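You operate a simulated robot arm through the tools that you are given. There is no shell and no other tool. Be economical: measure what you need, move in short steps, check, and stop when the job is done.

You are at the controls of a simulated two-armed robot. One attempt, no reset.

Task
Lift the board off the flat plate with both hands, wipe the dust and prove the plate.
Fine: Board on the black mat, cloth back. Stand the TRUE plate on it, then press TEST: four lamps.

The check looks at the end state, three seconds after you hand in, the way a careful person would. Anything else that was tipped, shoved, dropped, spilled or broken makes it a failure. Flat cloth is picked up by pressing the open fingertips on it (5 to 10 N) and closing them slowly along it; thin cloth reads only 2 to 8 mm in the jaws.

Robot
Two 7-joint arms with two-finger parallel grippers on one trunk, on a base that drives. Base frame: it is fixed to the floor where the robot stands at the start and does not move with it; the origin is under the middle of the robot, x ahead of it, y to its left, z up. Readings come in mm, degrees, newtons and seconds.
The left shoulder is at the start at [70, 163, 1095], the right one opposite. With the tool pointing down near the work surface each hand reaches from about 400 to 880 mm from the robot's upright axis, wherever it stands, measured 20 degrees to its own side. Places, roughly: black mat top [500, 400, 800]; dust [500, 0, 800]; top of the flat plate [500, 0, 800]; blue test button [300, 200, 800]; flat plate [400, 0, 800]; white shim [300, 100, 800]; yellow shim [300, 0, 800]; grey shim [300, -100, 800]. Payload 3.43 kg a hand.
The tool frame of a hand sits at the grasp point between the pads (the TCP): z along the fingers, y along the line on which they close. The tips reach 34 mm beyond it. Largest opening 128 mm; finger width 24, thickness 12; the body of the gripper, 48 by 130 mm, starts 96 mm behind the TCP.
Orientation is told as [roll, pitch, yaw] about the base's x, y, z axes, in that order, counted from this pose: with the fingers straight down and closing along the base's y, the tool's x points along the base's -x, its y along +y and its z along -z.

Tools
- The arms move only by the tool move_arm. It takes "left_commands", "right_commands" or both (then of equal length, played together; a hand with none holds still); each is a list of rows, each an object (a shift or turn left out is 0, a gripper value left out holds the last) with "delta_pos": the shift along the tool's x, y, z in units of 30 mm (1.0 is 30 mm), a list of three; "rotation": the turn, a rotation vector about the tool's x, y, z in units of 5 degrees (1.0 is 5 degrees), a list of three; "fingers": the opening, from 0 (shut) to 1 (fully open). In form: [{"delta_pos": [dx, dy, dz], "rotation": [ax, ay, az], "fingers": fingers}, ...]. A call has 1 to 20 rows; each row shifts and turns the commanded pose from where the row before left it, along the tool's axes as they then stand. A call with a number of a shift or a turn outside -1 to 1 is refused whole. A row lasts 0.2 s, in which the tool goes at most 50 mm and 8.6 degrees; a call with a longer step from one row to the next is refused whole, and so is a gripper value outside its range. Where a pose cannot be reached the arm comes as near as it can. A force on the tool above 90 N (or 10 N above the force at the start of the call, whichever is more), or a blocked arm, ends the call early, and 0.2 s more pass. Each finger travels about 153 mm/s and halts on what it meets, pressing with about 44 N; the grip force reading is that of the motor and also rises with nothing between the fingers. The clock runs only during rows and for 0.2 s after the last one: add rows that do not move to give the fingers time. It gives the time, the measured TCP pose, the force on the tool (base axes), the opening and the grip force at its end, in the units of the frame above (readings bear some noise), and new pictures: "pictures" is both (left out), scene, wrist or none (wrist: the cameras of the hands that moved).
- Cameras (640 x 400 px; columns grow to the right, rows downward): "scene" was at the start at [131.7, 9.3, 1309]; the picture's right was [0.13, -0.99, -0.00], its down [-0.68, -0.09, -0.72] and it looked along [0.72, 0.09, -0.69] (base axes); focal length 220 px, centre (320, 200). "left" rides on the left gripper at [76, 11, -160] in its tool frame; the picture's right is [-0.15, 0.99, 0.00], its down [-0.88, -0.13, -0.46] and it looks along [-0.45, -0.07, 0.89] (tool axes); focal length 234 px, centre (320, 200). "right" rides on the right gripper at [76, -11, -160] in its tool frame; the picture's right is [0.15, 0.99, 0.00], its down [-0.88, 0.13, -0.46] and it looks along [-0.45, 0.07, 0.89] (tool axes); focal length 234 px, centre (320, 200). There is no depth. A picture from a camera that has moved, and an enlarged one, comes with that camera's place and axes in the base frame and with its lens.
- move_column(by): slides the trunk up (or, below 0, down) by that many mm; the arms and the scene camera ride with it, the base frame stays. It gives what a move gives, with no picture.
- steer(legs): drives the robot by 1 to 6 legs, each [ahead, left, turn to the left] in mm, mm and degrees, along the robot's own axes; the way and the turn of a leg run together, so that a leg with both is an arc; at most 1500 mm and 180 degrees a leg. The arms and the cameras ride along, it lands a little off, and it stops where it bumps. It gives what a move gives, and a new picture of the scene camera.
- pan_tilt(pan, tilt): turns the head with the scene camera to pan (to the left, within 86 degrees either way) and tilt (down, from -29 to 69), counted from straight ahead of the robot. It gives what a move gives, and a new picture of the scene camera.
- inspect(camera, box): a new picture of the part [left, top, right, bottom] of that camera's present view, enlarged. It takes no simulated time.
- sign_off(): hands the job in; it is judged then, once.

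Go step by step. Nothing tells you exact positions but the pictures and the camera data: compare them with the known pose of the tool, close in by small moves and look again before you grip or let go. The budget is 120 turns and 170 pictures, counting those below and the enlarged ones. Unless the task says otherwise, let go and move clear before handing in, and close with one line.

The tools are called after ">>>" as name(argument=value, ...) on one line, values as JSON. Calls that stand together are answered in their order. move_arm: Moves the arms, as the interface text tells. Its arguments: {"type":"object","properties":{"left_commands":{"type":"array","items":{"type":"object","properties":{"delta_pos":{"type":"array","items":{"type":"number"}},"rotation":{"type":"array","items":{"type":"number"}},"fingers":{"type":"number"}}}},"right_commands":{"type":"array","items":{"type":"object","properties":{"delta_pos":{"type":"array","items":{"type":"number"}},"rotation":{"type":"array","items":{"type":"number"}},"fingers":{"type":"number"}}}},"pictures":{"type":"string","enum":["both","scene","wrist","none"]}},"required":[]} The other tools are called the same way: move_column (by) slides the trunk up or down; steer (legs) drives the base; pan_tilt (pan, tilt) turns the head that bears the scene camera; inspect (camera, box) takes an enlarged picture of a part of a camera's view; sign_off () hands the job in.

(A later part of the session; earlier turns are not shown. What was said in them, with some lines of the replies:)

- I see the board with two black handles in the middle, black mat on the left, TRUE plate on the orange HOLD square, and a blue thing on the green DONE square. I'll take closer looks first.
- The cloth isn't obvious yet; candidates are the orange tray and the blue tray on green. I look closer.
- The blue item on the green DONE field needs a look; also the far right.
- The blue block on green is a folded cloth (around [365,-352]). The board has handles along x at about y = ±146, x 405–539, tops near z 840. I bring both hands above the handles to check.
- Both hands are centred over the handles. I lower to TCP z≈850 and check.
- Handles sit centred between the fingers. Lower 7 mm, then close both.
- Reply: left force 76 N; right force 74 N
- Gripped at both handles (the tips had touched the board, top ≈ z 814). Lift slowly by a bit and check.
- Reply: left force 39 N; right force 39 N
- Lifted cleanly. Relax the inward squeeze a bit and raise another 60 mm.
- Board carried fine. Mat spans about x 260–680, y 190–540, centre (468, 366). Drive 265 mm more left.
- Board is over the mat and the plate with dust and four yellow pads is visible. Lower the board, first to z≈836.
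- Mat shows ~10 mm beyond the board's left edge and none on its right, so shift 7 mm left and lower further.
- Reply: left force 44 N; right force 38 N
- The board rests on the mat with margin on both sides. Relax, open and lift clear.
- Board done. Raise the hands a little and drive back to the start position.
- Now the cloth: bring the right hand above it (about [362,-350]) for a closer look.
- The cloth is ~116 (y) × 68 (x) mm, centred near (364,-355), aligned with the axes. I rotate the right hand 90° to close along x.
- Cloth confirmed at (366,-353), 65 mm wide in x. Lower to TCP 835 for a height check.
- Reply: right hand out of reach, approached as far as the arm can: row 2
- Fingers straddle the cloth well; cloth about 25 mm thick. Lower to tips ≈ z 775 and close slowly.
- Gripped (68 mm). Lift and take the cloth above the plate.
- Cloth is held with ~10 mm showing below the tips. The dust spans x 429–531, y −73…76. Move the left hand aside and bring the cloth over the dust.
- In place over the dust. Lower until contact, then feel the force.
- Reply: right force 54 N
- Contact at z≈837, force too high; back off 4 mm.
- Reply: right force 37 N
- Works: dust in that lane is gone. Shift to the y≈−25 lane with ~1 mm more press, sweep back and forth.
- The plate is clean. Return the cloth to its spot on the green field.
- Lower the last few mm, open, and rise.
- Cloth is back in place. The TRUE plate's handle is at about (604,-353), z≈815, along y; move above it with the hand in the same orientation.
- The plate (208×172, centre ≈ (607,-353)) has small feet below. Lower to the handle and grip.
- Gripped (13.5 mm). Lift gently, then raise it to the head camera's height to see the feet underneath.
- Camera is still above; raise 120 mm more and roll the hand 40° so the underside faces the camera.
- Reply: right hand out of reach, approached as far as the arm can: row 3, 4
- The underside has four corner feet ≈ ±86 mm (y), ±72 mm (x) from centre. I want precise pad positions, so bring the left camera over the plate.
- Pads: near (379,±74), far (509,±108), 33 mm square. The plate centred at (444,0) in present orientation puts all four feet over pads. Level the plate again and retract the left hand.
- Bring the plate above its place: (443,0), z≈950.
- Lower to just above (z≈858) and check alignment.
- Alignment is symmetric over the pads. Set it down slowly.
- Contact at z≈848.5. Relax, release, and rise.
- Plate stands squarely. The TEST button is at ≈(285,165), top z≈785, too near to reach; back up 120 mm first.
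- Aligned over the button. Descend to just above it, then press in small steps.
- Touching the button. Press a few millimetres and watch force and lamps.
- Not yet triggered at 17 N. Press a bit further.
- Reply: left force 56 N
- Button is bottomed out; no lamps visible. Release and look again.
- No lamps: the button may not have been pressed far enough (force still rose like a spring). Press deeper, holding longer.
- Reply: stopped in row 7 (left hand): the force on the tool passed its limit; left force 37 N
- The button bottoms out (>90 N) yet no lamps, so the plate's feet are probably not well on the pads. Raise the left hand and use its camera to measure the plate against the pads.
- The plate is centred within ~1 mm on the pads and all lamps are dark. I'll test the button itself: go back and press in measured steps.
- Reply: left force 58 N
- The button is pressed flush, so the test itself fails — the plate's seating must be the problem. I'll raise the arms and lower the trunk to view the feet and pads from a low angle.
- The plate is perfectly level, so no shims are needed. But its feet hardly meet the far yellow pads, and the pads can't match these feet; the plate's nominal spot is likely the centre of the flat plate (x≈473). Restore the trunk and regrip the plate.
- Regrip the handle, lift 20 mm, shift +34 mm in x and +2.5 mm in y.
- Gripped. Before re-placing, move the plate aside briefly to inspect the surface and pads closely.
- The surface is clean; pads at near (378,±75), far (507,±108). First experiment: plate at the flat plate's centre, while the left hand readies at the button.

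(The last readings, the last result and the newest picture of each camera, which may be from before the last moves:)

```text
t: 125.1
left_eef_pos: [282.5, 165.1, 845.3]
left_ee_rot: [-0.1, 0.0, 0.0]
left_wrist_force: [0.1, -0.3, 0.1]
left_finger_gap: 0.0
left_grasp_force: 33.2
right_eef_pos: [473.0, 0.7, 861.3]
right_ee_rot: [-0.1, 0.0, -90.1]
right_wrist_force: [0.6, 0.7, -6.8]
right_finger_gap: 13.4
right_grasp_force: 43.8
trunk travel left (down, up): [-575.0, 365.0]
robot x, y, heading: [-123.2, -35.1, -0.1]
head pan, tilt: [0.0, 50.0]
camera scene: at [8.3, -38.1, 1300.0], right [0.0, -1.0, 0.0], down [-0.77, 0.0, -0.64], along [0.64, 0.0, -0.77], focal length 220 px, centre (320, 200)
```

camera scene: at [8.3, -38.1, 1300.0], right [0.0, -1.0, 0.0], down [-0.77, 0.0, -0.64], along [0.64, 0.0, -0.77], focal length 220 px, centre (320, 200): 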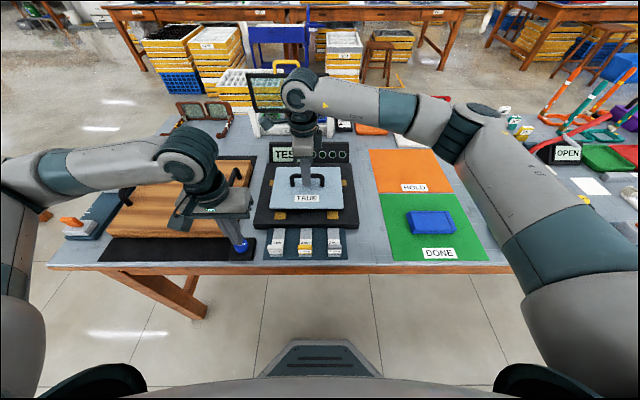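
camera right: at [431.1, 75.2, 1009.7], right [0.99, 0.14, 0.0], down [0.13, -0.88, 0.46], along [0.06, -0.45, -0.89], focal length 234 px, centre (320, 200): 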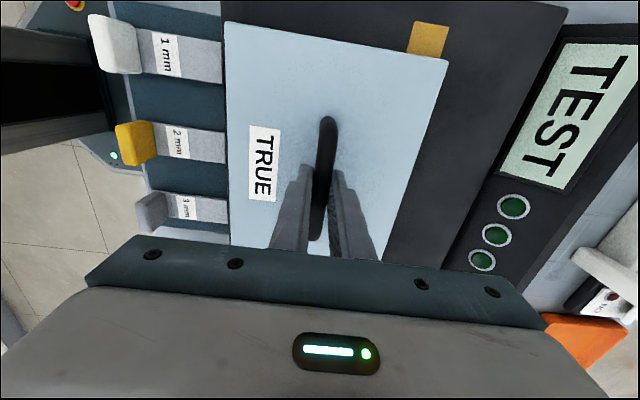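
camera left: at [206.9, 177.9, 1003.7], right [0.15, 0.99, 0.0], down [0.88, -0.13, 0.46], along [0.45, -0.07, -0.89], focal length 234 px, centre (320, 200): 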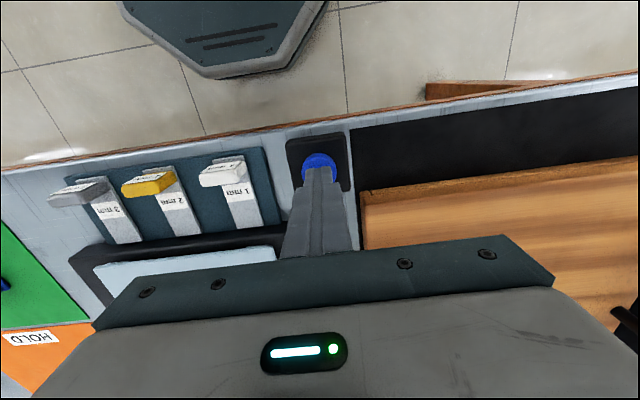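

Set it down, loosen the grip slightly, and press TEST with the left.

>>> move_arm(left_commands=[{}, {}, {}, {}, {}, {}, {"delta_pos": [0, 0, 0.5]}, {"delta_pos": [0, 0, 0.15]}, {"delta_pos": [0, 0, 0.15]}, {"delta_pos": [0, 0, 0.15]}, {}, {}], right_commands=[{"delta_pos": [0, 0, 0.2]}, {"delta_pos": [0, 0, 0.15]}, {"delta_pos": [0, 0, 0.06]}, {}, {"fingers": 0.2}, {}, {}, {}, {}, {}, {}, {}], pictures="none")

>>> inspect(camera="scene", box=[220, 130, 370, 250])

```text
t: 127.7
left_eef_pos: [282.5, 163.2, 819.5]
left_ee_rot: [-0.1, -0.3, 0.0]
left_wrist_force: [5.9, 8.2, 36.0]
left_finger_gap: 0.0
left_grasp_force: 33.2
right_eef_pos: [472.3, 0.3, 850.4]
right_ee_rot: [-0.1, 0.1, -90.1]
right_wrist_force: [-0.4, -0.3, -0.5]
right_finger_gap: 25.7
right_grasp_force: 0.0
trunk travel left (down, up): [-575.0, 365.0]
robot x, y, heading: [-121.6, -41.1, -0.2]
head pan, tilt: [0.0, 50.0]
```

```text
3.33 times, centred on (295, 190) of scene
camera zoom: at [6.2, -38.2, 1300.5], right [0.0, -1.0, 0.0], down [-0.77, 0.0, -0.64], along [0.64, 0.0, -0.77], focal length 735 px, centre (403, 233)
```

zoom: 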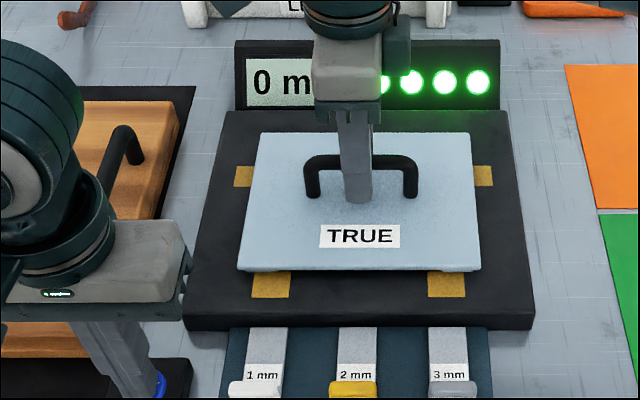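

All four lamps are lit and the display reads "0 mm". Release both hands carefully and move clear.

>>> move_arm(left_commands=[{"delta_pos": [0, 0, -0.3]}, {"delta_pos": [0, 0, -0.7]}, {"delta_pos": [0, 0, -1]}, {"delta_pos": [0, 0, -1]}, {"delta_pos": [0, 0, -1]}, {"delta_pos": [0, 0, -1]}, {"delta_pos": [0, 0, 0]}, {}, {}, {}, {}, {}, {}], right_commands=[{"fingers": 0.35}, {}, {"delta_pos": [0, 0, -0.5]}, {"delta_pos": [0, 0, -1]}, {"delta_pos": [0, 0, -1]}, {"delta_pos": [0, 0, -1]}, {"delta_pos": [-1, 0, 0]}, {"delta_pos": [-1, 0, 0]}, {"delta_pos": [-1, 0, 0]}, {"delta_pos": [-1, 0, 0]}, {"delta_pos": [-1, 0, 0]}, {"delta_pos": [-1, 0, 0]}, {"delta_pos": [-1, 0, 0]}], pictures="scene")

>>> inspect(camera="scene", box=[220, 130, 370, 250])

>>> inspect(camera="scene", box=[50, 130, 500, 290])

```text
t: 130.5
left_eef_pos: [282.2, 165.5, 968.8]
left_ee_rot: [-0.1, 0.0, 0.0]
left_wrist_force: [0.4, 0.5, 1.2]
left_finger_gap: 0.1
left_grasp_force: 33.0
right_eef_pos: [473.9, -208.9, 954.1]
right_ee_rot: [-0.1, 0.1, -90.1]
right_wrist_force: [-0.4, 0.0, -0.4]
right_finger_gap: 44.9
right_grasp_force: 0.1
trunk travel left (down, up): [-575.0, 365.0]
robot x, y, heading: [-115.7, -40.2, -0.1]
head pan, tilt: [0.0, 50.0]
camera scene: at [7.6, -39.3, 1300.1], right [0.0, -1.0, 0.0], down [-0.77, 0.0, -0.64], along [0.64, 0.0, -0.77], focal length 220 px, centre (320, 200)
```

scene: 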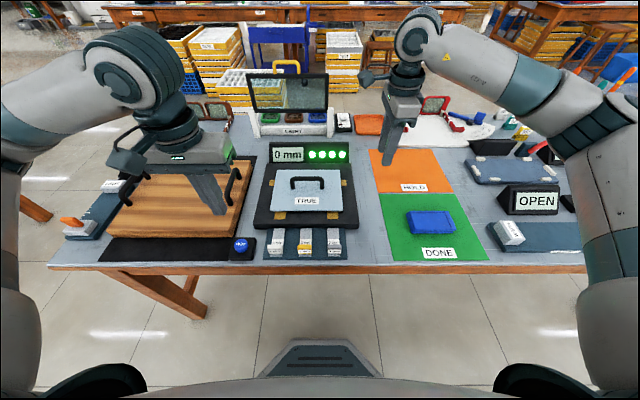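

```text
3.33 times, centred on (295, 190) of scene
camera zoom: at [7.6, -39.3, 1300.1], right [0.0, -1.0, 0.0], down [-0.77, 0.0, -0.64], along [0.64, 0.0, -0.77], focal length 735 px, centre (403, 233)
```

zoom: 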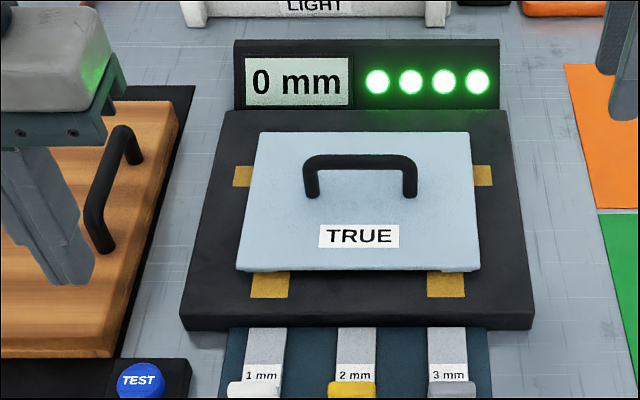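

```text
1.42 times, centred on (275, 210) of scene
camera zoom: at [7.6, -39.3, 1300.1], right [0.0, -1.0, 0.0], down [-0.77, 0.0, -0.64], along [0.64, 0.0, -0.77], focal length 314 px, centre (384, 186)
```

zoom: 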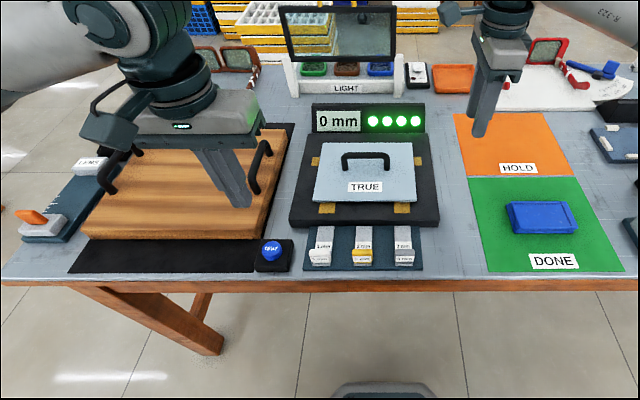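

The lamps stay lit at 0 mm, the board is on the mat, the cloth is back, and both hands are clear. I'm handing in.

>>> sign_off()

```text
The job is handed in.
```

The board is on the black mat, the dust is wiped off and the cloth is back in its place on the green field. The TRUE plate stands on the flat plate, and TEST lit all four lamps with the display reading 0 mm. The lamps stayed dark with the TRUE plate centred over the yellow pads, so I moved it to the middle of the flat plate and pressed TEST again.
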